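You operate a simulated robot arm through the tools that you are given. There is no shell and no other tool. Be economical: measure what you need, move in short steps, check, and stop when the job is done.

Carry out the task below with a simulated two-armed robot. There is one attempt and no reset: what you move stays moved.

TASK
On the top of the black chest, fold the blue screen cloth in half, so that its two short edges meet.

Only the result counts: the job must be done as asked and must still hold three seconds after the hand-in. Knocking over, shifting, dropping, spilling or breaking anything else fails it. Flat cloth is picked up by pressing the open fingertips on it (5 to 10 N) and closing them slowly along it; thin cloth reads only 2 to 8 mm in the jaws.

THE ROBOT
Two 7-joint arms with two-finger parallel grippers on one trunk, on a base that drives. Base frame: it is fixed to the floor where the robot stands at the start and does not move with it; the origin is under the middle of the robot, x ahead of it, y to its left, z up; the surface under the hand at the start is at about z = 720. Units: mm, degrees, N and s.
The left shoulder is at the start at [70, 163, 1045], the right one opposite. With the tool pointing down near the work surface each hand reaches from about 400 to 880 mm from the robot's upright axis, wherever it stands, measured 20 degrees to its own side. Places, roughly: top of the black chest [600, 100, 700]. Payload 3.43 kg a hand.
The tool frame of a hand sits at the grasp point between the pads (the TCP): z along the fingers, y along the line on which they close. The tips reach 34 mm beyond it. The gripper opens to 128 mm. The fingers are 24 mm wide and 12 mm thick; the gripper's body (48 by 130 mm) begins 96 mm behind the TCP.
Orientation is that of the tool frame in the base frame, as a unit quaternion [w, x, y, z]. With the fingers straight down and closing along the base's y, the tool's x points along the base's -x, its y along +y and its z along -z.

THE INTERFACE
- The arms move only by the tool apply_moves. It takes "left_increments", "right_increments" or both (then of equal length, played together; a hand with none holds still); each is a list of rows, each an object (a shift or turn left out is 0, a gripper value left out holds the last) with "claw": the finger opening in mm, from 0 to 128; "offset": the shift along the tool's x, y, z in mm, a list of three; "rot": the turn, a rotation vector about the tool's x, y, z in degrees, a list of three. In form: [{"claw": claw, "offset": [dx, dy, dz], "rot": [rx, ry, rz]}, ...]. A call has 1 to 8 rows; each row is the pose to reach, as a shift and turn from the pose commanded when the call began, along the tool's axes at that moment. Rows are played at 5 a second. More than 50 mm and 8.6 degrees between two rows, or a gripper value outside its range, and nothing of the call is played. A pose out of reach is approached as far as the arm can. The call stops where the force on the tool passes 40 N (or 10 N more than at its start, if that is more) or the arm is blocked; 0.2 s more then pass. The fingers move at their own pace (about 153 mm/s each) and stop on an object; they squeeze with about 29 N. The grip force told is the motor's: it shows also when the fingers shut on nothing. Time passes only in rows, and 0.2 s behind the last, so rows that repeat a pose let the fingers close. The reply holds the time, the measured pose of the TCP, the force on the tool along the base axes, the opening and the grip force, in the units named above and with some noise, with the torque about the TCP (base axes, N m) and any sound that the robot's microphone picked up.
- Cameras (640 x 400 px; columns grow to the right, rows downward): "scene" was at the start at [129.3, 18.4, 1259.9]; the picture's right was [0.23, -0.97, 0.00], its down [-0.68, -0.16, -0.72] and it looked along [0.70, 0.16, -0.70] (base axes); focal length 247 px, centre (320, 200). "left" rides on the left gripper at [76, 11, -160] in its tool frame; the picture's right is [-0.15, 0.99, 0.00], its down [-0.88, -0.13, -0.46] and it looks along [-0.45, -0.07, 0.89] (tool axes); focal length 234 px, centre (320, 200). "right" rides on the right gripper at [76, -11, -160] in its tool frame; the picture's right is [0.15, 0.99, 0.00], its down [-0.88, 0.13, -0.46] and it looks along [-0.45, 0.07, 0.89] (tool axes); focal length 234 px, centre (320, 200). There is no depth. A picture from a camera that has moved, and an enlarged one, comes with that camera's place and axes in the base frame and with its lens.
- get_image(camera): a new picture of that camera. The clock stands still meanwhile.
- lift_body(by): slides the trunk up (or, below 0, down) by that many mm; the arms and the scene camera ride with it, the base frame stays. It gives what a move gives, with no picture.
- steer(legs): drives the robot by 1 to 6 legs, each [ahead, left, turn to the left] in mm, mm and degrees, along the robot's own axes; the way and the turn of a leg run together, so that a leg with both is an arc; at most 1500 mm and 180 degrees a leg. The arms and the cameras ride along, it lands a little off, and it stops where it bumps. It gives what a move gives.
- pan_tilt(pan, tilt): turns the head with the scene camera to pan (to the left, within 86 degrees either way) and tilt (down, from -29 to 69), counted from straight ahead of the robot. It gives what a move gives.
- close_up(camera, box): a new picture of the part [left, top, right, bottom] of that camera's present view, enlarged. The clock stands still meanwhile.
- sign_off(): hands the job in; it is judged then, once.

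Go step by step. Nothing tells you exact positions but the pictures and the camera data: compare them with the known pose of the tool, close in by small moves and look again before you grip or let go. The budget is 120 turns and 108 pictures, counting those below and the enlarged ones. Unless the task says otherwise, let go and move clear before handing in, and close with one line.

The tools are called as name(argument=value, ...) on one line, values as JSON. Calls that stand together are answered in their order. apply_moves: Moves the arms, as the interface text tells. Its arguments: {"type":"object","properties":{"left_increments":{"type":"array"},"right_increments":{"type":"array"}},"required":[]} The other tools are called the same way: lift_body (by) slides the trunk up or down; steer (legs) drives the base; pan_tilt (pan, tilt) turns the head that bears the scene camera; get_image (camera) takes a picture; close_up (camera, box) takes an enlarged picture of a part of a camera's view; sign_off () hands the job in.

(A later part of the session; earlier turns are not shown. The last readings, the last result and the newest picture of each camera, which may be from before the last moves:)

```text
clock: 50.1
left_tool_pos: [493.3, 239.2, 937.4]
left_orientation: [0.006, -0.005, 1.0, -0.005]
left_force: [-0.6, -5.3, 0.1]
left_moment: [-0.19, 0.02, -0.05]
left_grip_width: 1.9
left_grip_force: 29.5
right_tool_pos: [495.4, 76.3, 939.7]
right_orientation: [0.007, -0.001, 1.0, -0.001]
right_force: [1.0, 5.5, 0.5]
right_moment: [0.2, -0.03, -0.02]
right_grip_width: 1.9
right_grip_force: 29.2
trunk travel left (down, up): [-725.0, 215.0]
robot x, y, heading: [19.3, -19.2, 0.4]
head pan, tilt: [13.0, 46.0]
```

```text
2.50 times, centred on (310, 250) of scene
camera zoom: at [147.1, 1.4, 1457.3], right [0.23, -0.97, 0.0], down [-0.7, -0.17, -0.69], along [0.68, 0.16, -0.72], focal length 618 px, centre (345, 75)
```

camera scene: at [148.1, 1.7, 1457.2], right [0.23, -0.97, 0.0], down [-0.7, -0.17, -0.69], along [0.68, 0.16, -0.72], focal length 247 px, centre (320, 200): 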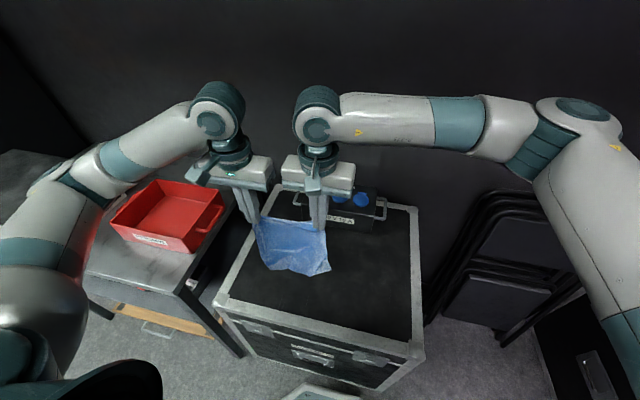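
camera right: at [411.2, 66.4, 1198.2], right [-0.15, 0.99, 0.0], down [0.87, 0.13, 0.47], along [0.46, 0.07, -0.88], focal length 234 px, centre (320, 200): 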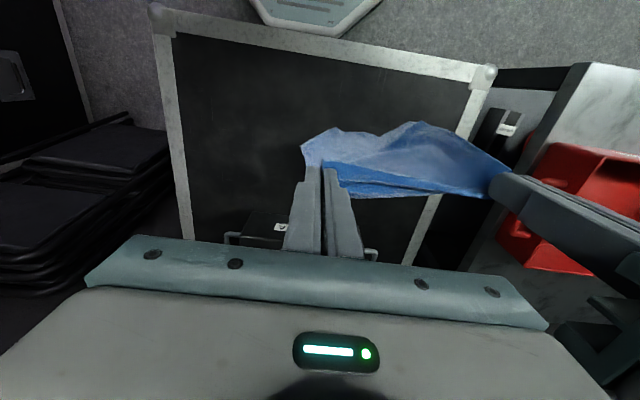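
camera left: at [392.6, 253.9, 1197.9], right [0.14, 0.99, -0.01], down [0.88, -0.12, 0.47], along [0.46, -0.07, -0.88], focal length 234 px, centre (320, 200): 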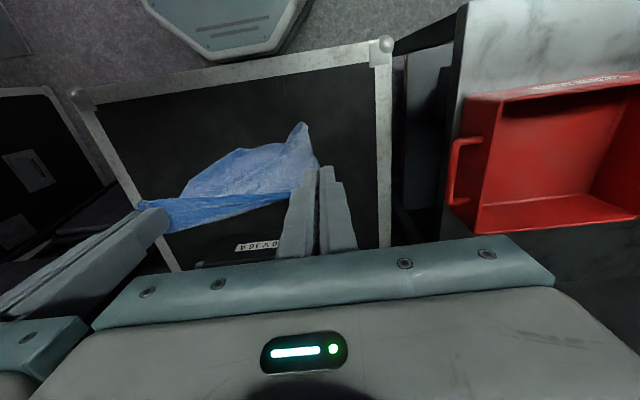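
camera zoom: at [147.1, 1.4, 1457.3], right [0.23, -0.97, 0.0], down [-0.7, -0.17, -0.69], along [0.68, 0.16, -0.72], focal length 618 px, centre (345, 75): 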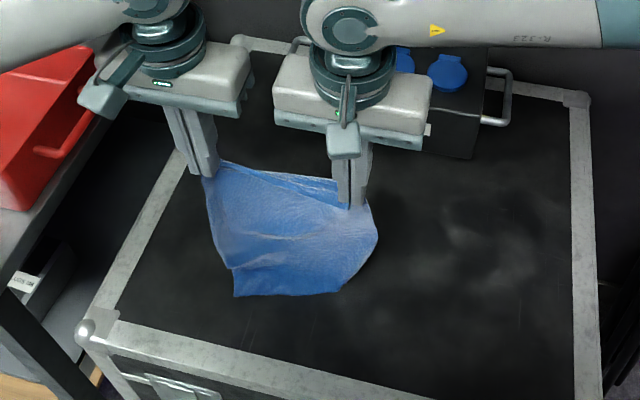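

The corner lands slightly ahead of the bottom edge, so it gets laid under. I'll lift and pull the right hand back about 60 mm relative to the left, so that corner comes down first and nearest to me.

apply_moves(left_increments=[{"offset": [10, 0, -35]}, {"offset": [20, -2, -70]}, {"offset": [28, -4, -75]}, {"offset": [28, -6, -75]}, {"offset": [28, -6, -75]}, {"offset": [28, -6, -75]}], right_increments=[{"offset": [20, 2, -35]}, {"offset": [40, 4, -70]}, {"offset": [65, 6, -75]}, {"offset": [90, 8, -75]}, {"offset": [90, 8, -75]}, {"offset": [90, 8, -75]}])

close_up(camera="scene", box=[220, 170, 400, 330])

```text
clock: 51.5
left_tool_pos: [464.1, 231.9, 1013.4]
left_orientation: [0.006, -0.004, 1.0, -0.006]
left_force: [-5.7, -9.6, 0.7]
left_moment: [-0.37, 0.18, -0.13]
left_grip_width: 2.0
left_grip_force: 29.2
right_tool_pos: [403.0, 85.7, 1012.8]
right_orientation: [0.006, -0.001, 1.0, -0.001]
right_force: [5.4, 9.3, 0.8]
right_moment: [0.33, -0.2, -0.05]
right_grip_width: 1.8
right_grip_force: 29.6
trunk travel left (down, up): [-725.0, 215.0]
robot x, y, heading: [22.6, -16.9, 0.1]
head pan, tilt: [13.0, 46.0]
```

```text
2.50 times, centred on (310, 250) of scene
camera zoom: at [147.5, 1.6, 1457.3], right [0.23, -0.97, 0.0], down [-0.7, -0.17, -0.69], along [0.68, 0.16, -0.72], focal length 618 px, centre (345, 75)
```

zoom: 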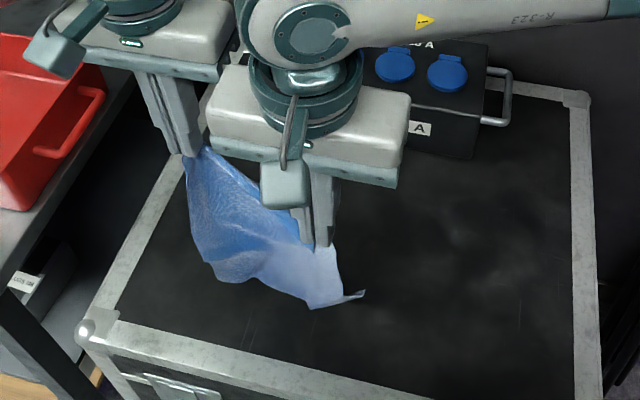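

Dragging did shrink the tuck (from about 113 to 90 mm along the fold), so friction does unroll it. I'll move over to the near right, touch down there, and drag longer toward the far left, directly away from that corner.

apply_moves(left_increments=[{"offset": [8, -30, 0]}, {"offset": [16, -62, 0]}, {"offset": [26, -94, 0]}, {"offset": [34, -120, 0]}, {"offset": [34, -120, 40]}, {"offset": [34, -120, 75]}, {"offset": [34, -120, 80]}, {"offset": [34, -120, 80]}], right_increments=[{"offset": [-6, -30, 0]}, {"offset": [-12, -62, 0]}, {"offset": [-20, -94, 0]}, {"offset": [-25, -129, 0]}, {"offset": [-25, -129, 40]}, {"offset": [-25, -129, 75]}, {"offset": [-25, -129, 80]}, {"offset": [-25, -129, 80]}])

apply_moves(left_increments=[{"offset": [-10, 16, 3]}, {"offset": [-21, 32, 6]}, {"offset": [-32, 48, 9]}, {"offset": [-43, 64, 12]}, {"offset": [-54, 80, 15]}, {"offset": [-65, 96, 18]}, {"offset": [-76, 112, 20]}, {"offset": [-87, 127, 20]}], right_increments=[{"offset": [-10, 16, 3]}, {"offset": [-21, 32, 6]}, {"offset": [-32, 48, 9]}, {"offset": [-43, 64, 12]}, {"offset": [-54, 80, 15]}, {"offset": [-65, 96, 18]}, {"offset": [-76, 112, 20]}, {"offset": [-87, 127, 20]}])

close_up(camera="scene", box=[220, 170, 400, 330])

```text
clock: 53.3
left_tool_pos: [433.3, 114.6, 934.4]
left_orientation: [0.006, -0.005, 1.0, -0.005]
left_force: [0.4, -1.2, -1.2]
left_moment: [-0.09, 0.02, -0.01]
left_grip_width: 2.0
left_grip_force: 28.6
right_tool_pos: [428.9, -43.7, 932.7]
right_orientation: [0.006, -0.001, 1.0, -0.002]
right_force: [0.6, 1.8, 0.8]
right_moment: [0.08, 0.0, 0.03]
right_grip_width: 1.4
right_grip_force: 29.0
trunk travel left (down, up): [-725.0, 215.0]
robot x, y, heading: [20.9, -13.9, 0.7]
head pan, tilt: [13.0, 46.0]
```

```text
clock: 55.1
left_tool_pos: [519.0, 241.7, 913.1]
left_orientation: [0.006, -0.006, 1.0, -0.005]
left_force: [-0.3, -1.0, 0.5]
left_moment: [-0.06, 0.01, -0.04]
left_grip_width: 1.8
left_grip_force: 28.8
right_tool_pos: [516.7, 85.2, 914.2]
right_orientation: [0.008, -0.001, 1.0, -0.002]
right_force: [-0.5, 0.7, -0.3]
right_moment: [0.04, 0.02, 0.03]
right_grip_width: 1.5
right_grip_force: 29.1
trunk travel left (down, up): [-725.0, 215.0]
robot x, y, heading: [18.9, -17.5, 0.5]
head pan, tilt: [13.0, 46.0]
```

```text
2.50 times, centred on (310, 250) of scene
camera zoom: at [147.7, 2.5, 1457.2], right [0.23, -0.97, 0.0], down [-0.7, -0.17, -0.69], along [0.68, 0.16, -0.72], focal length 618 px, centre (345, 75)
```

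zoom: 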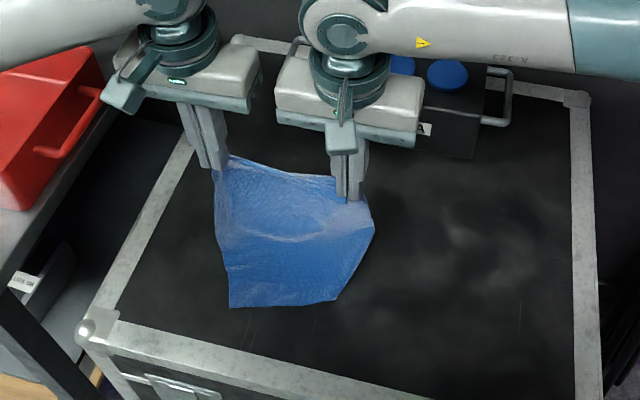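

The tuck persists because that corner is creased about 90° forward. A reliable cure is to pull the sheet up over the chest's front edge so the corner is scraped straight. I'll lift the sheet and back the robot up about 160 mm.

apply_moves(left_increments=[{"offset": [10, -8, -35]}, {"offset": [20, -16, -70]}, {"offset": [30, -24, -100]}, {"offset": [30, -32, -100]}, {"offset": [30, -40, -100]}, {"offset": [30, -48, -100]}, {"offset": [30, -48, -100]}], right_increments=[{"offset": [10, -8, -35]}, {"offset": [20, -16, -70]}, {"offset": [30, -24, -100]}, {"offset": [30, -32, -100]}, {"offset": [30, -42, -100]}, {"offset": [30, -52, -100]}, {"offset": [30, -52, -100]}])

steer(legs=[[-160, 0, 0]])

get_image(camera="scene")

```text
clock: 56.7
left_tool_pos: [489.1, 193.7, 1014.2]
left_orientation: [0.006, -0.005, 1.0, -0.005]
left_force: [-0.3, -3.7, -0.4]
left_moment: [-0.16, 0.02, -0.07]
left_grip_width: 1.7
left_grip_force: 29.3
right_tool_pos: [486.2, 32.8, 1015.8]
right_orientation: [0.007, 0.0, 1.0, -0.002]
right_force: [0.5, 2.9, -0.3]
right_moment: [0.13, 0.01, 0.0]
right_grip_width: 1.7
right_grip_force: 29.1
trunk travel left (down, up): [-725.0, 215.0]
robot x, y, heading: [18.7, -18.1, 0.3]
head pan, tilt: [13.0, 46.0]
```

```text
clock: 58.1
left_tool_pos: [328.5, 193.6, 1014.3]
left_orientation: [0.005, -0.006, 1.0, -0.006]
left_force: [-0.6, -4.3, -0.3]
left_moment: [-0.15, 0.01, -0.06]
left_grip_width: 1.8
left_grip_force: 29.0
right_tool_pos: [326.7, 32.2, 1014.4]
right_orientation: [0.006, -0.002, 1.0, -0.001]
right_force: [0.3, 4.9, 0.2]
right_moment: [0.17, -0.03, 0.0]
right_grip_width: 1.7
right_grip_force: 28.9
trunk travel left (down, up): [-725.0, 215.0]
robot x, y, heading: [-139.8, -18.1, 0.5]
head pan, tilt: [13.0, 46.0]
```

```text
35 pictures are left
camera scene: at [-10.6, 0.4, 1457.1], right [0.23, -0.97, 0.0], down [-0.7, -0.17, -0.69], along [0.67, 0.16, -0.72], focal length 247 px, centre (320, 200)
```

scene: 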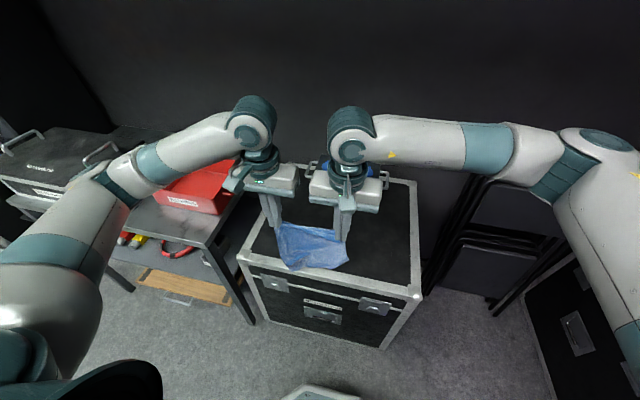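

The sheet now hangs in front of the chest, whose front edge is at about x 355. I'll lower the sheet in front, move forward until it presses on the edge, then pull it up over the edge and lay it along the top.

apply_moves(left_increments=[{"offset": [27, 0, 20]}, {"offset": [27, 0, 60]}, {"offset": [27, 0, 100]}, {"offset": [27, 0, 134]}, {"offset": [5, 0, 134]}, {"offset": [-20, 0, 134]}, {"offset": [-45, 0, 134]}, {"offset": [-45, 0, 134]}], right_increments=[{"offset": [27, 0, 20]}, {"offset": [27, 0, 60]}, {"offset": [27, 0, 100]}, {"offset": [27, 0, 134]}, {"offset": [5, 0, 134]}, {"offset": [-20, 0, 134]}, {"offset": [-45, 0, 134]}, {"offset": [-45, 0, 134]}])

close_up(camera="scene", box=[230, 170, 410, 330])

```text
clock: 59.9
left_tool_pos: [374.7, 193.7, 881.4]
left_orientation: [0.006, -0.007, 1.0, -0.005]
left_force: [0.1, -3.3, 0.1]
left_moment: [-0.13, -0.03, -0.04]
left_grip_width: 1.7
left_grip_force: 29.2
right_tool_pos: [374.7, 33.7, 881.9]
right_orientation: [0.007, -0.002, 1.0, 0.0]
right_force: [0.5, 3.3, -0.5]
right_moment: [0.14, 0.0, -0.01]
right_grip_width: 1.8
right_grip_force: 29.4
trunk travel left (down, up): [-725.0, 215.0]
robot x, y, heading: [-137.4, -21.3, 0.6]
head pan, tilt: [13.0, 46.0]
```

```text
2.50 times, centred on (320, 250) of scene
camera zoom: at [-12.2, 0.5, 1457.3], right [0.23, -0.97, 0.0], down [-0.7, -0.17, -0.69], along [0.68, 0.16, -0.72], focal length 618 px, centre (320, 75)
```

zoom: 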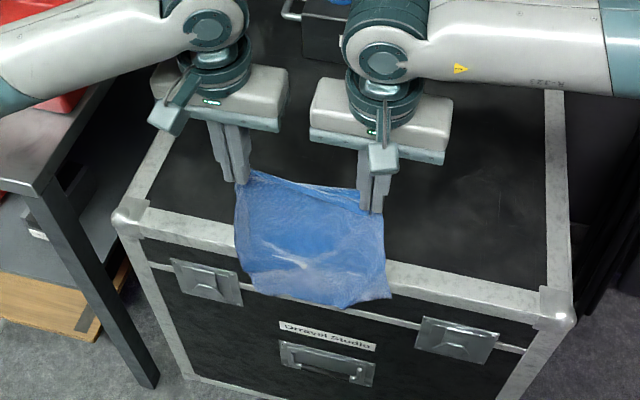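

The sheet now drapes over the front edge and the corner looks straightened. I'll pull it up and along the chest top.

apply_moves(left_increments=[{"offset": [-30, 3, 11]}, {"offset": [-60, 6, 31]}, {"offset": [-90, 9, 56]}, {"offset": [-125, 12, 81]}, {"offset": [-160, 15, 96]}, {"offset": [-195, 18, 106]}, {"offset": [-225, 20, 111]}, {"offset": [-250, 22, 113]}], right_increments=[{"offset": [-30, 3, 11]}, {"offset": [-60, 6, 31]}, {"offset": [-90, 9, 56]}, {"offset": [-125, 12, 81]}, {"offset": [-160, 15, 96]}, {"offset": [-195, 18, 106]}, {"offset": [-225, 20, 111]}, {"offset": [-250, 22, 113]}])

close_up(camera="scene", box=[230, 160, 390, 300])

```text
clock: 61.7
left_tool_pos: [628.6, 213.7, 772.5]
left_orientation: [0.005, -0.004, 1.0, -0.006]
left_force: [-3.2, -10.7, 0.6]
left_moment: [-0.39, 0.16, -0.19]
left_grip_width: 1.7
left_grip_force: 29.3
right_tool_pos: [597.5, 53.1, 775.0]
right_orientation: [0.006, -0.003, 1.0, 0.001]
right_force: [3.0, 10.5, -0.6]
right_moment: [0.4, -0.12, -0.03]
right_grip_width: 1.8
right_grip_force: 28.8
right hand out of reach, approached as far as the arm can: row 7, 8
trunk travel left (down, up): [-725.0, 215.0]
robot x, y, heading: [-137.5, -21.0, 0.6]
head pan, tilt: [13.0, 46.0]
```

```text
2.86 times, centred on (310, 230) of scene
camera zoom: at [-11.0, -1.4, 1457.2], right [0.23, -0.97, 0.0], down [-0.7, -0.17, -0.69], along [0.67, 0.16, -0.72], focal length 707 px, centre (349, 114)
```

zoom: 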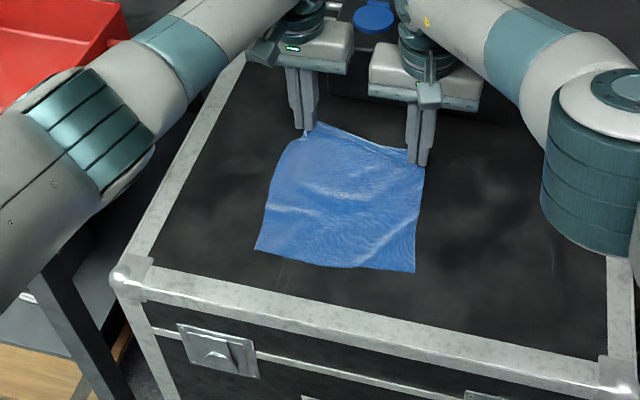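

The sheet now lies flat with both near corners out: left at (424, 219), right at (439, 26), about 194 mm apart. The bottom edge is therefore the other short edge. Next I'll start the fold by raising the held edge, then check the commanded positions.

apply_moves(left_increments=[{"offset": [10, -2, -25]}, {"offset": [22, -3, -48]}, {"offset": [36, -4, -66]}, {"offset": [50, -5, -78]}], right_increments=[{"offset": [28, -2, -25]}, {"offset": [34, -3, -48]}, {"offset": [42, -4, -66]}, {"offset": [54, -5, -78]}])

close_up(camera="scene", box=[230, 160, 390, 300])

```text
clock: 62.7
left_tool_pos: [574.5, 211.5, 849.0]
left_orientation: [0.006, -0.005, 1.0, -0.005]
left_force: [-5.4, -18.4, 0.7]
left_moment: [-0.59, 0.14, -0.32]
left_grip_width: 1.9
left_grip_force: 29.4
right_tool_pos: [541.0, 47.5, 856.1]
right_orientation: [0.006, -0.002, 1.0, -0.001]
right_force: [5.5, 17.5, -1.3]
right_moment: [0.62, -0.22, -0.05]
right_grip_width: 1.5
right_grip_force: 29.1
trunk travel left (down, up): [-725.0, 215.0]
robot x, y, heading: [-138.1, -18.8, 0.7]
head pan, tilt: [13.0, 46.0]
```

```text
2.86 times, centred on (310, 230) of scene
camera zoom: at [-12.7, 0.0, 1457.4], right [0.23, -0.97, 0.0], down [-0.7, -0.17, -0.7], along [0.68, 0.16, -0.72], focal length 707 px, centre (349, 114)
```

zoom: 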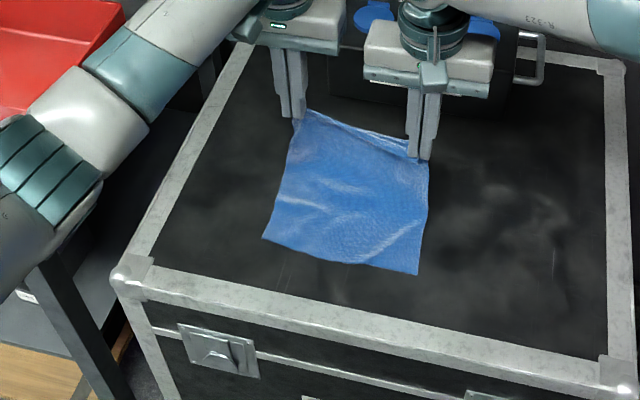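

The held edge is up, and the near edge now lies straight along x≈443. I'll ease the tension and bring the held edge over and down onto it.

apply_moves(left_increments=[{"offset": [14, -4, -9]}, {"offset": [34, -5, -13]}, {"offset": [56, -6, -7]}, {"offset": [77, -6, 7]}, {"offset": [96, -7, 27]}, {"offset": [109, -7, 45]}, {"offset": [117, -8, 60]}, {"offset": [119, -8, 66]}], right_increments=[{"offset": [0, 0, -5]}, {"offset": [11, -1, -6]}, {"offset": [29, -2, 0]}, {"offset": [47, -3, 14]}, {"offset": [63, -4, 34]}, {"offset": [76, -5, 52]}, {"offset": [84, -6, 67]}, {"offset": [86, -7, 73]}])

close_up(camera="scene", box=[230, 160, 390, 300])

get_image(camera="right")

get_image(camera="left")

```text
clock: 64.5
left_tool_pos: [457.9, 200.5, 780.4]
left_orientation: [0.007, -0.005, 1.0, -0.006]
left_force: [-0.5, -3.6, 0.0]
left_moment: [-0.13, 0.02, -0.08]
left_grip_width: 1.5
left_grip_force: 29.0
right_tool_pos: [458.3, 37.8, 778.6]
right_orientation: [0.006, -0.001, 1.0, -0.002]
right_force: [0.5, 3.4, -0.8]
right_moment: [0.16, -0.01, -0.02]
right_grip_width: 1.8
right_grip_force: 29.0
trunk travel left (down, up): [-725.0, 215.0]
robot x, y, heading: [-136.9, -16.3, 0.6]
head pan, tilt: [13.0, 46.0]
```

```text
2.86 times, centred on (310, 230) of scene
camera zoom: at [-11.4, 0.4, 1457.3], right [0.23, -0.97, 0.0], down [-0.7, -0.17, -0.69], along [0.68, 0.16, -0.72], focal length 707 px, centre (349, 114)
```

zoom: 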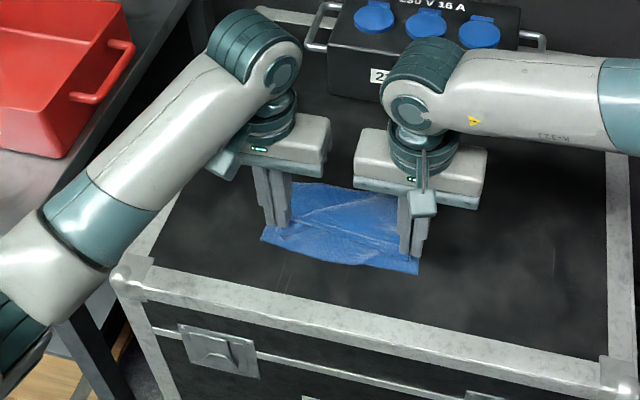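

```text
30 pictures are left
camera right: at [380.3, 25.7, 937.5], right [-0.15, 0.99, 0.0], down [0.87, 0.13, 0.47], along [0.46, 0.07, -0.88], focal length 234 px, centre (320, 200)
```

right: 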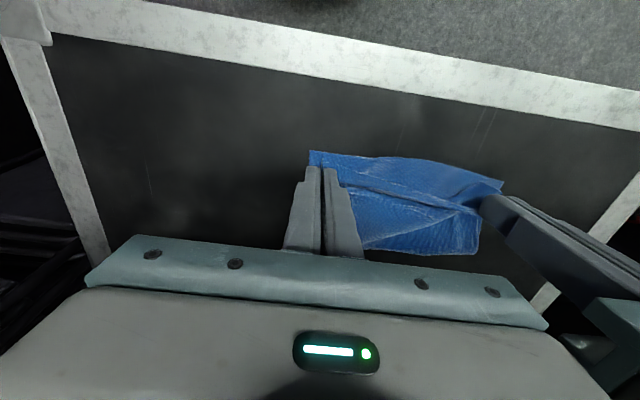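

```text
29 pictures are left
camera left: at [381.0, 212.1, 939.7], right [0.13, 0.99, -0.01], down [0.88, -0.11, 0.47], along [0.46, -0.07, -0.88], focal length 234 px, centre (320, 200)
```

left: 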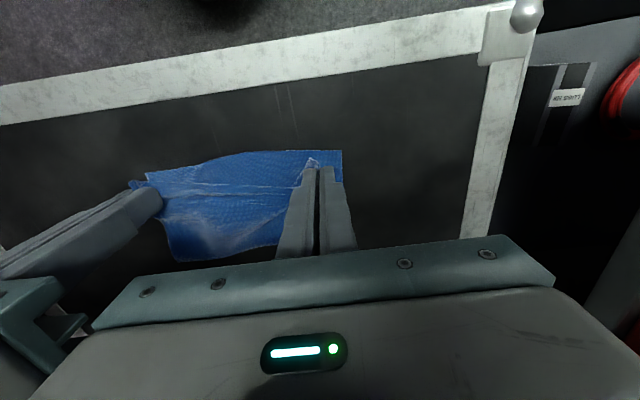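

The fold is almost closed. I'll zoom in on both hand cameras to see how the top edge sits on the bottom edge.

close_up(camera="right", box=[290, 130, 510, 270])

close_up(camera="left", box=[130, 130, 360, 270])

```text
2.86 times, centred on (400, 200) of right
camera zoom: at [380.3, 25.7, 937.5], right [-0.15, 0.99, 0.0], down [0.87, 0.13, 0.47], along [0.46, 0.07, -0.88], focal length 669 px, centre (91, 200)
```

zoom: 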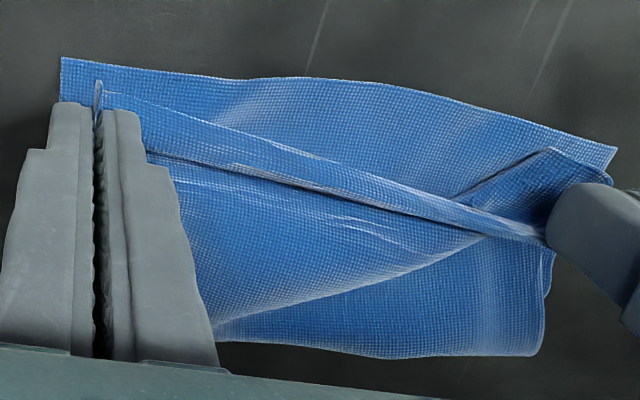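

```text
2.78 times, centred on (245, 200) of left
camera zoom: at [381.0, 212.1, 939.7], right [0.13, 0.99, -0.01], down [0.88, -0.11, 0.47], along [0.46, -0.07, -0.88], focal length 652 px, centre (529, 200)
```

zoom: 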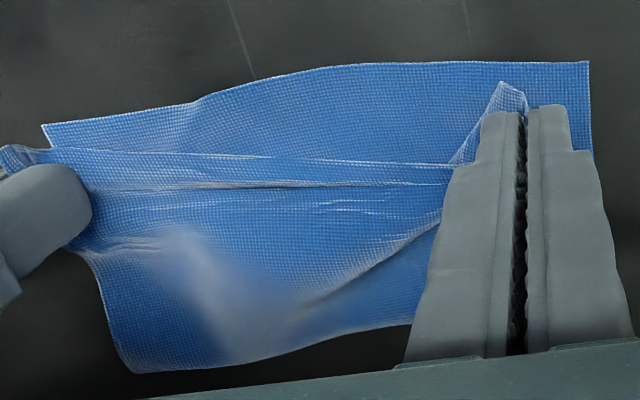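

The corners line up well: the top-layer corners are at x≈443, matching the bottom edge at x≈443, with y offsets of only 13–28 mm caused by the pinch ridges. I'll lower until the tips are almost touching, then open slightly.

apply_moves(left_increments=[{"offset": [2, 1, 6]}, {"offset": [3, 2, 12]}, {"offset": [4, 2, 17]}, {"claw": 3, "offset": [4, 2, 17]}, {"claw": 6, "offset": [4, 2, 17]}, {"claw": 10, "offset": [4, 2, 17]}, {"claw": 14, "offset": [4, 2, 17]}, {"claw": 14, "offset": [4, 2, 17]}], right_increments=[{"offset": [2, -1, 6]}, {"offset": [3, -1, 12]}, {"offset": [4, -1, 15]}, {"claw": 3, "offset": [4, -1, 15]}, {"claw": 6, "offset": [4, -1, 15]}, {"claw": 10, "offset": [4, -1, 15]}, {"claw": 14, "offset": [4, -1, 15]}, {"claw": 14, "offset": [4, -1, 15]}])

close_up(camera="right", box=[290, 130, 510, 270])

close_up(camera="left", box=[130, 130, 360, 270])

```text
clock: 66.3
left_tool_pos: [454.0, 203.4, 763.9]
left_orientation: [0.006, -0.005, 1.0, -0.005]
left_force: [1.2, -0.3, -0.6]
left_moment: [0.0, -0.01, -0.01]
left_grip_width: 13.9
left_grip_force: 0.1
right_tool_pos: [453.8, 35.9, 764.3]
right_orientation: [0.007, -0.002, 1.0, -0.001]
right_force: [-0.5, -0.1, -0.3]
right_moment: [-0.04, -0.02, 0.0]
right_grip_width: 13.9
right_grip_force: 0.0
trunk travel left (down, up): [-725.0, 215.0]
robot x, y, heading: [-138.2, -15.9, 0.6]
head pan, tilt: [13.0, 46.0]
```

```text
2.86 times, centred on (400, 200) of right
camera zoom: at [377.0, 24.8, 922.5], right [-0.15, 0.99, 0.0], down [0.87, 0.13, 0.47], along [0.46, 0.07, -0.88], focal length 669 px, centre (91, 200)
```

zoom: 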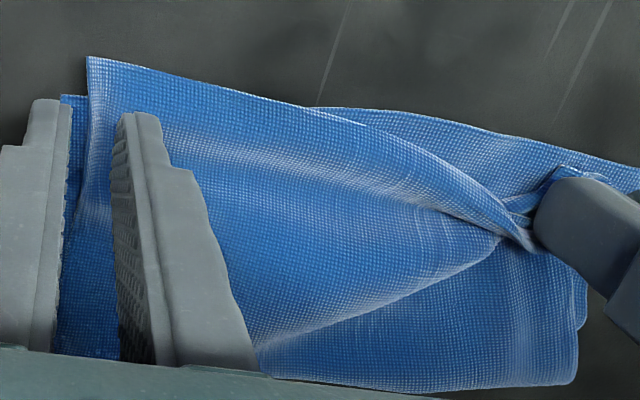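

```text
2.78 times, centred on (245, 200) of left
camera zoom: at [377.2, 214.8, 921.8], right [0.13, 0.99, -0.01], down [0.88, -0.12, 0.47], along [0.46, -0.07, -0.88], focal length 652 px, centre (529, 200)
```

zoom: 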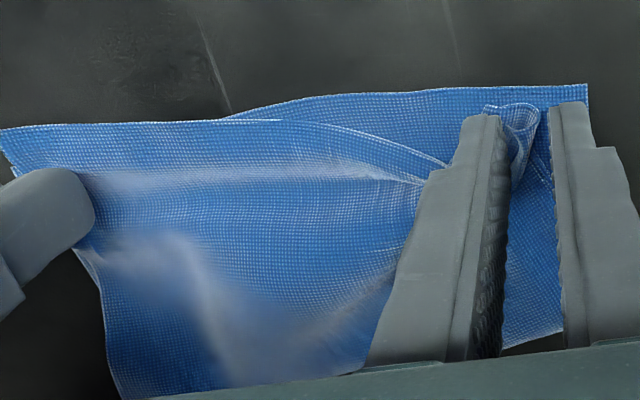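

The right corner released cleanly over the bottom corner. The left corner is still bunched in its jaws. I'll open both a little more and raise only the right hand slowly.

apply_moves(left_increments=[{"claw": 20}, {"claw": 26}, {"claw": 32}, {"claw": 32}, {"claw": 32}], right_increments=[{"claw": 18}, {"claw": 22, "offset": [0, 0, -4]}, {"offset": [0, 0, -12]}, {"offset": [0, 0, -25]}, {"offset": [0, 0, -40]}])

get_image(camera="right")

close_up(camera="left", box=[130, 130, 360, 270])

```text
clock: 67.5
left_tool_pos: [454.5, 202.6, 763.3]
left_orientation: [0.006, -0.005, 1.0, -0.005]
left_force: [0.5, -0.5, -0.4]
left_moment: [0.04, -0.01, -0.02]
left_grip_width: 31.8
left_grip_force: 0.0
right_tool_pos: [452.4, 38.2, 804.4]
right_orientation: [0.005, -0.002, 1.0, -0.001]
right_force: [-0.6, -0.2, 0.2]
right_moment: [0.0, 0.03, 0.0]
right_grip_width: 22.0
right_grip_force: 0.1
trunk travel left (down, up): [-725.0, 215.0]
robot x, y, heading: [-140.8, -20.4, 0.7]
head pan, tilt: [13.0, 46.0]
```

```text
24 pictures are left
camera right: at [374.9, 25.8, 962.0], right [-0.15, 0.99, -0.01], down [0.87, 0.14, 0.47], along [0.46, 0.07, -0.88], focal length 234 px, centre (320, 200)
```

right: 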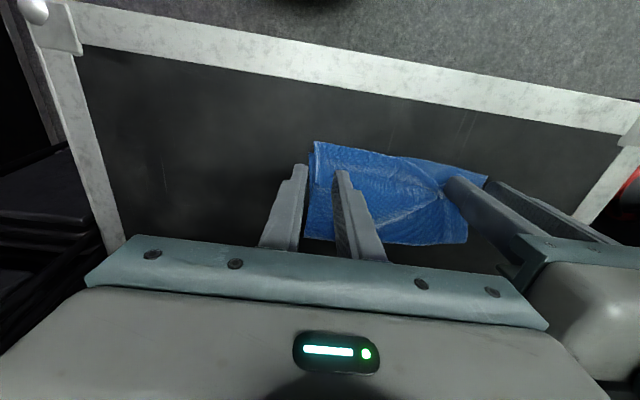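

```text
2.78 times, centred on (245, 200) of left
camera zoom: at [377.1, 214.8, 921.9], right [0.13, 0.99, -0.01], down [0.88, -0.12, 0.47], along [0.46, -0.07, -0.88], focal length 652 px, centre (529, 200)
```

zoom: 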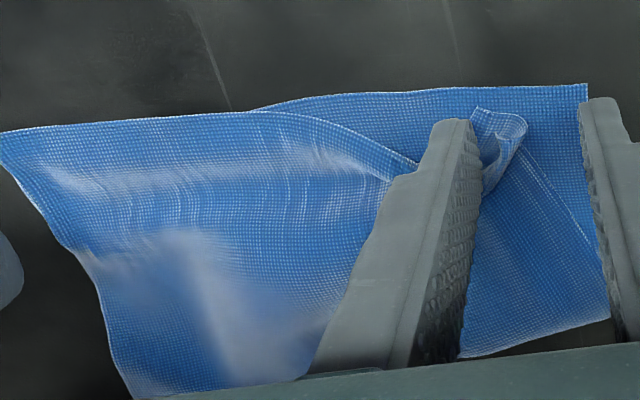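

The right side is free and lies well. I'll move the right hand clear and lift the left hand straight up slowly, to see how its corner relaxes.

apply_moves(left_increments=[{"claw": 36, "offset": [0, -1, -2]}, {"claw": 40, "offset": [0, -1, -6]}, {"offset": [0, -1, -14]}, {"offset": [0, -1, -26]}, {"offset": [0, -1, -45]}, {"offset": [0, -1, -45]}], right_increments=[{"offset": [0, 0, -20]}, {"offset": [0, 0, -50]}, {"offset": [0, -30, -80]}, {"offset": [0, -70, -90]}, {"offset": [0, -110, -90]}, {"offset": [0, -150, -90]}])

get_image(camera="left")

close_up(camera="scene", box=[270, 190, 360, 265])

```text
clock: 68.9
left_tool_pos: [452.7, 201.9, 810.2]
left_orientation: [0.007, -0.006, 1.0, -0.004]
left_force: [-0.2, 0.4, -0.4]
left_moment: [0.05, 0.03, 0.04]
left_grip_width: 40.0
left_grip_force: 0.1
right_tool_pos: [450.7, -115.2, 894.0]
right_orientation: [0.006, -0.003, 1.0, 0.001]
right_force: [0.0, -0.3, 0.1]
right_moment: [0.0, -0.02, 0.01]
right_grip_width: 21.8
right_grip_force: 0.1
trunk travel left (down, up): [-725.0, 215.0]
robot x, y, heading: [-141.8, -20.3, 0.7]
head pan, tilt: [13.0, 46.0]
```

```text
22 pictures are left
camera left: at [375.3, 212.8, 968.4], right [0.13, 0.99, -0.01], down [0.88, -0.12, 0.47], along [0.46, -0.07, -0.88], focal length 234 px, centre (320, 200)
```

left: 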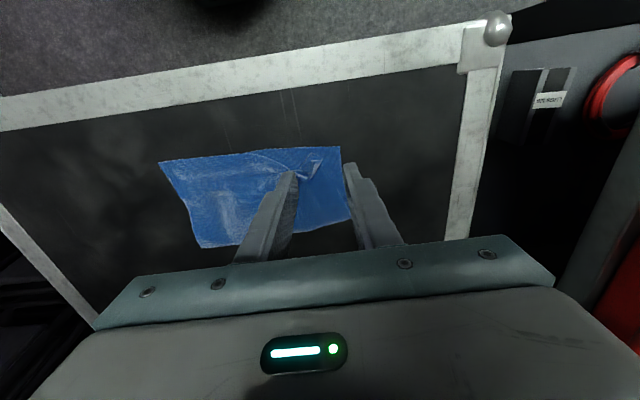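

```text
5.33 times, centred on (315, 228) of scene
camera zoom: at [-11.9, -1.9, 1457.3], right [0.23, -0.97, 0.0], down [-0.7, -0.17, -0.69], along [0.68, 0.16, -0.72], focal length 1320 px, centre (347, 53)
```

zoom: 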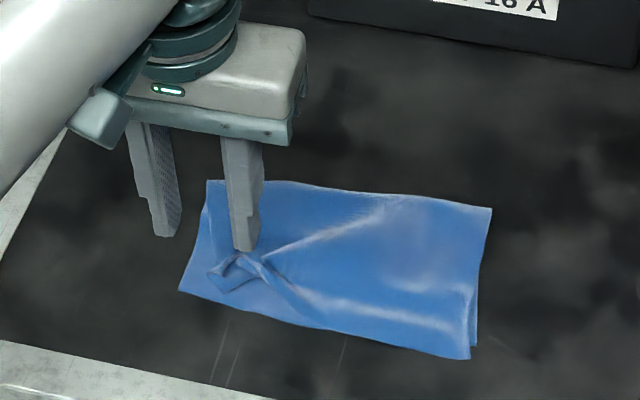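

The fold looks good except for the top layer's left corner, which is still bunched near (460, 192). I'll raise the left hand a little more and zoom in on that corner.

apply_moves(left_increments=[{"offset": [10, 15, -15]}, {"offset": [20, 30, -25]}, {"offset": [20, 30, -25]}])

close_up(camera="left", box=[160, 120, 350, 260])

```text
clock: 69.7
left_tool_pos: [434.0, 232.7, 835.0]
left_orientation: [0.007, -0.006, 1.0, -0.005]
left_force: [-1.2, -0.2, -0.7]
left_moment: [-0.01, 0.02, 0.01]
left_grip_width: 40.1
left_grip_force: 0.1
right_tool_pos: [452.9, -115.0, 893.8]
right_orientation: [0.006, -0.002, 1.0, -0.001]
right_force: [0.0, 0.4, 0.2]
right_moment: [0.01, -0.02, 0.0]
right_grip_width: 21.9
right_grip_force: 0.2
trunk travel left (down, up): [-725.0, 215.0]
robot x, y, heading: [-139.5, -20.6, 0.7]
head pan, tilt: [13.0, 46.0]
```

```text
2.86 times, centred on (255, 190) of left
camera zoom: at [356.1, 243.9, 993.4], right [0.14, 0.99, -0.01], down [0.88, -0.12, 0.47], along [0.46, -0.07, -0.88], focal length 669 px, centre (506, 229)
```

zoom: 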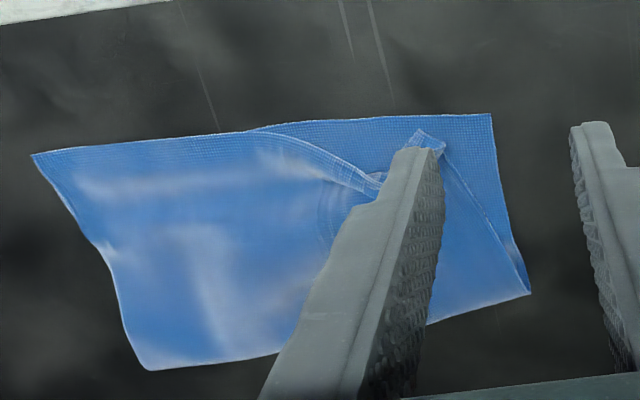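

The top layer's corner tip is at about (443, 196) and belongs 28 mm to the left, at (442, 224). I'll pinch only that tip, just above the bottom layer, and draw it out to the left.

apply_moves(left_increments=[{"claw": 30, "offset": [-1, -20, 10]}, {"offset": [-3, -37, 30]}, {"offset": [-3, -37, 55]}, {"offset": [-3, -37, 70]}, {"offset": [-3, -37, 74]}, {"offset": [-3, -37, 74]}])

close_up(camera="left", box=[220, 110, 420, 230])

```text
clock: 71.1
left_tool_pos: [436.9, 193.9, 760.7]
left_orientation: [0.006, -0.006, 1.0, -0.005]
left_force: [0.1, -0.3, -1.6]
left_moment: [0.02, -0.01, 0.03]
left_grip_width: 29.8
left_grip_force: 0.1
right_tool_pos: [452.4, -115.7, 894.0]
right_orientation: [0.007, -0.001, 1.0, -0.001]
right_force: [0.2, -0.4, -0.7]
right_moment: [0.04, 0.01, 0.02]
right_grip_width: 22.0
right_grip_force: 0.1
trunk travel left (down, up): [-725.0, 215.0]
robot x, y, heading: [-137.3, -14.4, 0.4]
head pan, tilt: [13.0, 46.0]
```

```text
3.20 times, centred on (320, 170) of left
camera zoom: at [359.8, 205.8, 919.2], right [0.13, 0.99, -0.01], down [0.88, -0.11, 0.47], along [0.46, -0.07, -0.88], focal length 749 px, centre (320, 296)
```

zoom: 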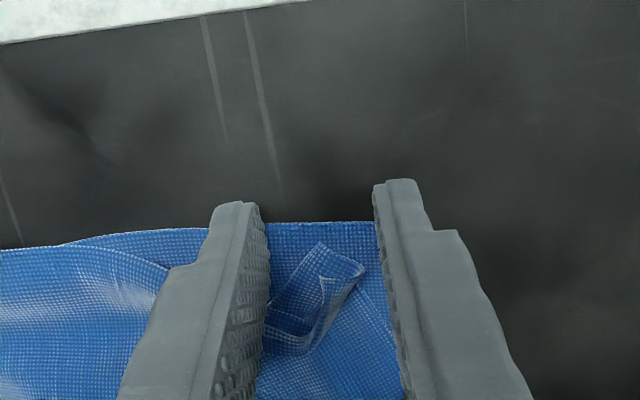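

The rolled corner tail sits between the fingers. I'll shift 4 mm onto it and close.

apply_moves(left_increments=[{"claw": 24, "offset": [-4, 3, 0]}, {"claw": 18, "offset": [-4, 4, 0]}, {"claw": 12, "offset": [-4, 4, 0]}, {"claw": 6, "offset": [-4, 4, 0]}, {"claw": 0, "offset": [-4, 4, 0]}, {"claw": 0, "offset": [-4, 4, 0]}, {"claw": 0, "offset": [-4, 4, 0]}])

close_up(camera="left", box=[220, 110, 420, 230])

```text
clock: 72.7
left_tool_pos: [441.4, 196.7, 759.8]
left_orientation: [0.006, -0.006, 1.0, -0.005]
left_force: [0.2, 0.8, 0.2]
left_moment: [-0.01, 0.0, -0.01]
left_grip_width: 1.4
left_grip_force: 29.0
right_tool_pos: [451.8, -115.3, 893.8]
right_orientation: [0.007, -0.001, 1.0, -0.001]
right_force: [0.6, 0.3, -1.0]
right_moment: [-0.02, -0.01, 0.02]
right_grip_width: 22.0
right_grip_force: 0.1
trunk travel left (down, up): [-725.0, 215.0]
robot x, y, heading: [-137.2, -21.2, 0.6]
head pan, tilt: [13.0, 46.0]
```

```text
3.20 times, centred on (320, 170) of left
camera zoom: at [364.1, 209.6, 918.6], right [0.13, 0.99, -0.01], down [0.88, -0.12, 0.47], along [0.46, -0.07, -0.88], focal length 749 px, centre (320, 296)
```

zoom: 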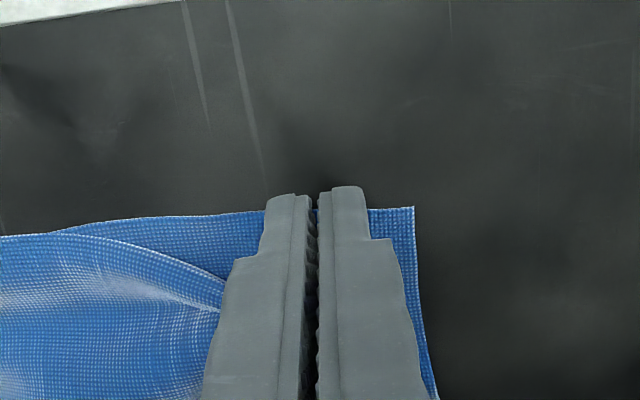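

The tip is gripped. I'll lift it a few mm and draw it slowly toward the bottom-left corner.

apply_moves(left_increments=[{"offset": [0, 2, -4]}, {"offset": [0, 7, -5]}, {"offset": [0, 12, -5]}, {"offset": [0, 17, -5]}, {"offset": [0, 22, -5]}, {"offset": [0, 26, -5]}, {"offset": [0, 26, -3]}])

get_image(camera="left")

```text
clock: 74.3
left_tool_pos: [440.3, 224.9, 763.5]
left_orientation: [0.007, -0.006, 1.0, -0.005]
left_force: [-0.2, 0.0, 0.4]
left_moment: [0.0, -0.02, 0.01]
left_grip_width: 1.7
left_grip_force: 28.4
right_tool_pos: [452.0, -113.9, 895.0]
right_orientation: [0.006, -0.002, 1.0, -0.002]
right_force: [-0.5, 0.1, -0.3]
right_moment: [0.01, 0.01, 0.0]
right_grip_width: 22.2
right_grip_force: 0.1
trunk travel left (down, up): [-725.0, 215.0]
robot x, y, heading: [-135.7, -16.7, 0.5]
head pan, tilt: [13.0, 46.0]
```

```text
17 pictures are left
camera left: at [363.7, 236.5, 920.8], right [0.13, 0.99, -0.01], down [0.88, -0.12, 0.47], along [0.46, -0.07, -0.88], focal length 234 px, centre (320, 200)
```

left: 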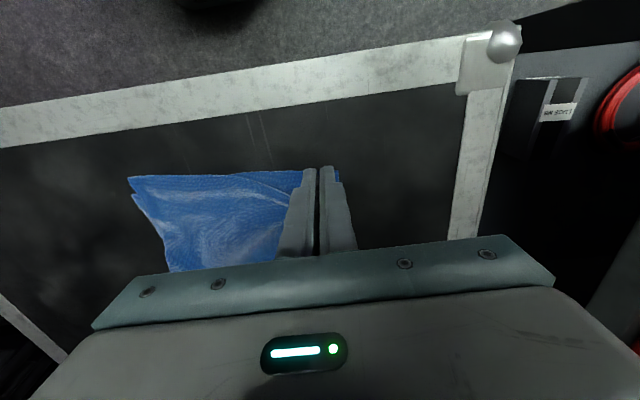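

The whole cloth may have shifted a little with the pull. I'll open the left jaws, lift slowly, and look from above.

apply_moves(left_increments=[{"claw": 6, "offset": [0, 0, 2]}, {"claw": 14, "offset": [0, 0, 2]}, {"claw": 24, "offset": [0, 0, 0]}, {"claw": 30, "offset": [0, 0, -10]}, {"offset": [0, 0, -30]}, {"offset": [0, 0, -60]}, {"offset": [0, 30, -90]}, {"offset": [0, 70, -100]}])

close_up(camera="scene", box=[270, 190, 360, 265])

get_image(camera="left")

```text
clock: 76.1
left_tool_pos: [438.8, 297.1, 860.2]
left_orientation: [0.007, -0.006, 1.0, -0.006]
left_force: [0.2, 1.1, 0.7]
left_moment: [-0.04, -0.01, 0.0]
left_grip_width: 29.8
left_grip_force: 0.0
right_tool_pos: [451.8, -113.6, 893.0]
right_orientation: [0.007, -0.002, 1.0, -0.002]
right_force: [0.2, -0.2, -0.2]
right_moment: [0.01, 0.0, -0.01]
right_grip_width: 21.9
right_grip_force: 0.0
trunk travel left (down, up): [-725.0, 215.0]
robot x, y, heading: [-138.3, -15.8, 0.3]
head pan, tilt: [13.0, 46.0]
```

```text
5.33 times, centred on (315, 228) of scene
camera zoom: at [-12.0, 1.3, 1457.3], right [0.23, -0.97, 0.0], down [-0.7, -0.17, -0.69], along [0.68, 0.16, -0.72], focal length 1320 px, centre (347, 53)
```

zoom: 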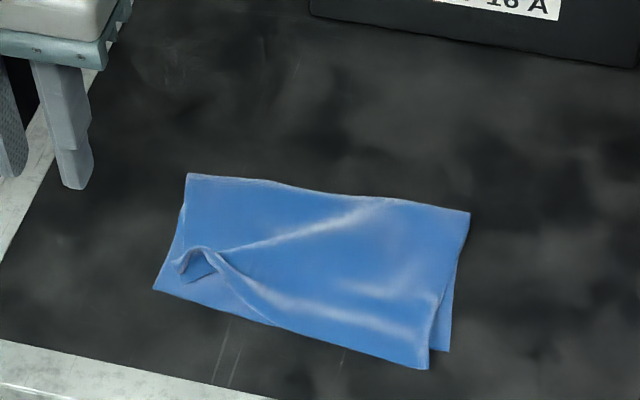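

```text
15 pictures are left
camera left: at [361.2, 308.8, 1018.6], right [0.14, 0.99, -0.01], down [0.88, -0.11, 0.47], along [0.46, -0.07, -0.88], focal length 234 px, centre (320, 200)
```

left: 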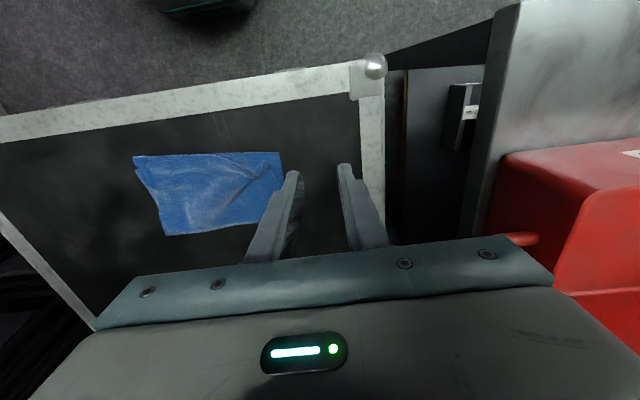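

Much better. The right corners differ by about 20 mm, and the left corner still has a small curl. I'll zoom in on that curl.

close_up(camera="left", box=[120, 130, 300, 250])

```text
3.33 times, centred on (210, 190) of left
camera zoom: at [361.2, 308.8, 1018.6], right [0.14, 0.99, -0.01], down [0.88, -0.11, 0.47], along [0.46, -0.07, -0.88], focal length 781 px, centre (687, 233)
```

zoom: 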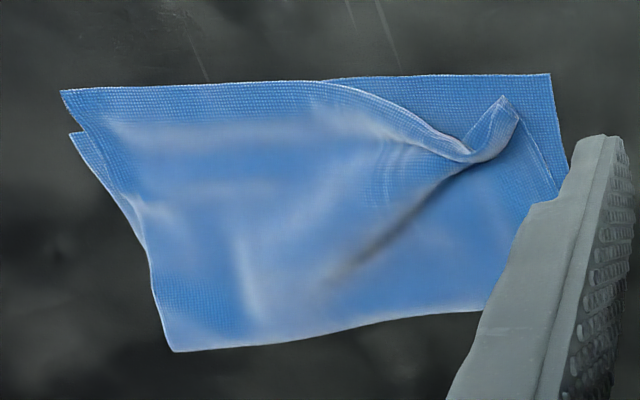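

The tip of the curled left corner is at (444, 223), and the bottom corner is at (439, 242). On the right, the top corner is at (425, 51) and the bottom corner at (441, 41). I'll grip both top corners by their tips only and draw them apart onto the bottom corners.

apply_moves(left_increments=[{"offset": [-1, -25, 10]}, {"offset": [-2, -50, 25]}, {"offset": [-2, -74, 45]}, {"offset": [-2, -74, 75]}, {"offset": [-2, -74, 95]}, {"offset": [-2, -74, 100]}, {"offset": [-2, -74, 100]}], right_increments=[{"claw": 26, "offset": [8, 35, 5]}, {"offset": [16, 70, 10]}, {"offset": [22, 105, 20]}, {"offset": [28, 140, 40]}, {"offset": [28, 165, 75]}, {"offset": [28, 174, 105]}, {"offset": [28, 174, 128]}])

get_image(camera="right")

get_image(camera="left")

```text
clock: 77.7
left_tool_pos: [443.0, 220.6, 761.7]
left_orientation: [0.006, -0.007, 1.0, -0.005]
left_force: [-0.1, -0.2, 0.7]
left_moment: [-0.01, 0.03, 0.01]
left_grip_width: 30.1
left_grip_force: 0.1
right_tool_pos: [424.7, 61.6, 764.2]
right_orientation: [0.007, -0.002, 1.0, -0.001]
right_force: [0.0, 0.0, 0.1]
right_moment: [-0.02, -0.02, 0.02]
right_grip_width: 25.8
right_grip_force: 0.0
trunk travel left (down, up): [-725.0, 215.0]
robot x, y, heading: [-139.7, -18.0, 0.8]
head pan, tilt: [13.0, 46.0]
```

```text
13 pictures are left
camera right: at [347.6, 49.3, 922.6], right [-0.15, 0.99, 0.0], down [0.87, 0.13, 0.47], along [0.46, 0.07, -0.88], focal length 234 px, centre (320, 200)
```

right: 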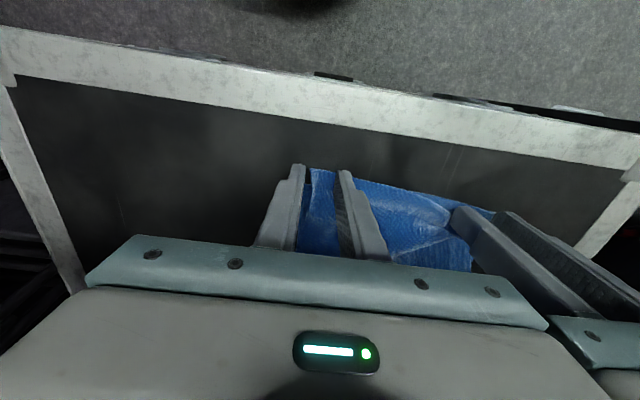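

```text
12 pictures are left
camera left: at [366.0, 232.3, 919.7], right [0.13, 0.99, -0.01], down [0.88, -0.12, 0.47], along [0.46, -0.07, -0.88], focal length 234 px, centre (320, 200)
```

left: 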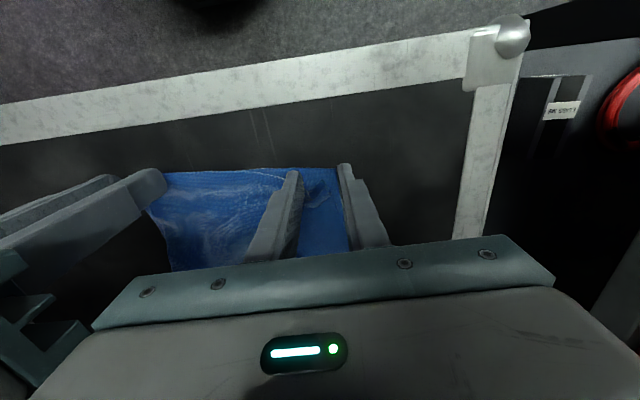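

Both tips are between the fingers. I'll lower the right hand to contact and close the left on its tip.

apply_moves(left_increments=[{"claw": 24}, {"claw": 16, "offset": [0, 1, 1]}, {"claw": 8, "offset": [0, 1, 1]}, {"claw": 0, "offset": [0, 1, 1]}, {"claw": 0, "offset": [0, 1, 1]}, {"claw": 0, "offset": [0, 1, 1]}], right_increments=[{"offset": [0, 0, 4]}, {"offset": [0, 0, 7]}, {"offset": [0, 0, 8]}, {"offset": [0, 0, 8.5]}, {"offset": [0, 0, 8.5]}, {"offset": [0, 0, 8.5]}])

```text
clock: 79.1
left_tool_pos: [443.2, 220.9, 759.8]
left_orientation: [0.006, -0.006, 1.0, -0.006]
left_force: [-0.5, 0.2, -0.6]
left_moment: [0.0, -0.02, 0.0]
left_grip_width: 1.5
left_grip_force: 29.0
right_tool_pos: [424.6, 61.6, 757.7]
right_orientation: [0.007, -0.001, 1.0, -0.002]
right_force: [-0.1, -0.7, -0.1]
right_moment: [-0.01, 0.0, 0.01]
right_grip_width: 26.2
right_grip_force: 0.1
trunk travel left (down, up): [-725.0, 215.0]
robot x, y, heading: [-136.6, -20.4, 0.9]
head pan, tilt: [13.0, 46.0]
```

The right hand isn't quite touching yet, so I'll press it down another 2 mm.

apply_moves(right_increments=[{"offset": [0, 0, 1.2]}, {"offset": [0, 0, 1.8]}, {"offset": [0, 0, 1.8]}])

```text
clock: 79.9
left_tool_pos: [444.3, 221.7, 760.1]
left_orientation: [0.005, -0.005, 1.0, -0.006]
left_force: [0.1, 0.0, -0.8]
left_moment: [0.02, 0.0, -0.03]
left_grip_width: 1.6
left_grip_force: 29.2
right_tool_pos: [425.0, 61.0, 755.2]
right_orientation: [0.007, -0.001, 1.0, -0.001]
right_force: [0.3, -0.8, 2.9]
right_moment: [0.02, -0.02, 0.0]
right_grip_width: 25.7
right_grip_force: 0.0
trunk travel left (down, up): [-725.0, 215.0]
robot x, y, heading: [-135.2, -16.6, 0.5]
head pan, tilt: [13.0, 46.0]
```

apply_moves(right_increments=[{"claw": 25, "offset": [0, 0, 0.5]}, {"claw": 21, "offset": [0, 0, 0.5]}, {"claw": 17, "offset": [0, -0.5, 0.5]}, {"claw": 13, "offset": [0, -1, 0.5]}, {"claw": 9, "offset": [0, -1, 0.5]}, {"claw": 5, "offset": [0, -1, 0.5]}, {"claw": 0, "offset": [0, -1, 0.5]}, {"claw": 0, "offset": [0, -1, 0.5]}])

close_up(camera="right", box=[260, 130, 500, 280])

```text
clock: 81.7
left_tool_pos: [441.8, 221.4, 761.2]
left_orientation: [0.006, -0.006, 1.0, -0.005]
left_force: [-0.1, -0.3, -0.4]
left_moment: [-0.02, 0.0, -0.01]
left_grip_width: 1.3
left_grip_force: 28.6
right_tool_pos: [424.6, 61.1, 755.2]
right_orientation: [0.008, -0.002, 1.0, -0.001]
right_force: [-0.2, -0.7, 9.6]
right_moment: [0.08, -0.09, 0.01]
right_grip_width: 2.0
right_grip_force: 28.5
trunk travel left (down, up): [-725.0, 215.0]
robot x, y, heading: [-133.1, -18.6, 0.6]
head pan, tilt: [13.0, 46.0]
```

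```text
2.67 times, centred on (380, 205) of right
camera zoom: at [347.4, 48.2, 913.3], right [-0.15, 0.99, 0.0], down [0.87, 0.13, 0.47], along [0.46, 0.07, -0.88], focal length 624 px, centre (160, 187)
```

zoom: 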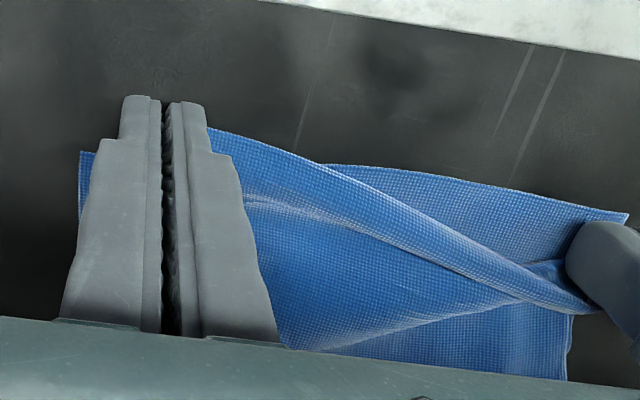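

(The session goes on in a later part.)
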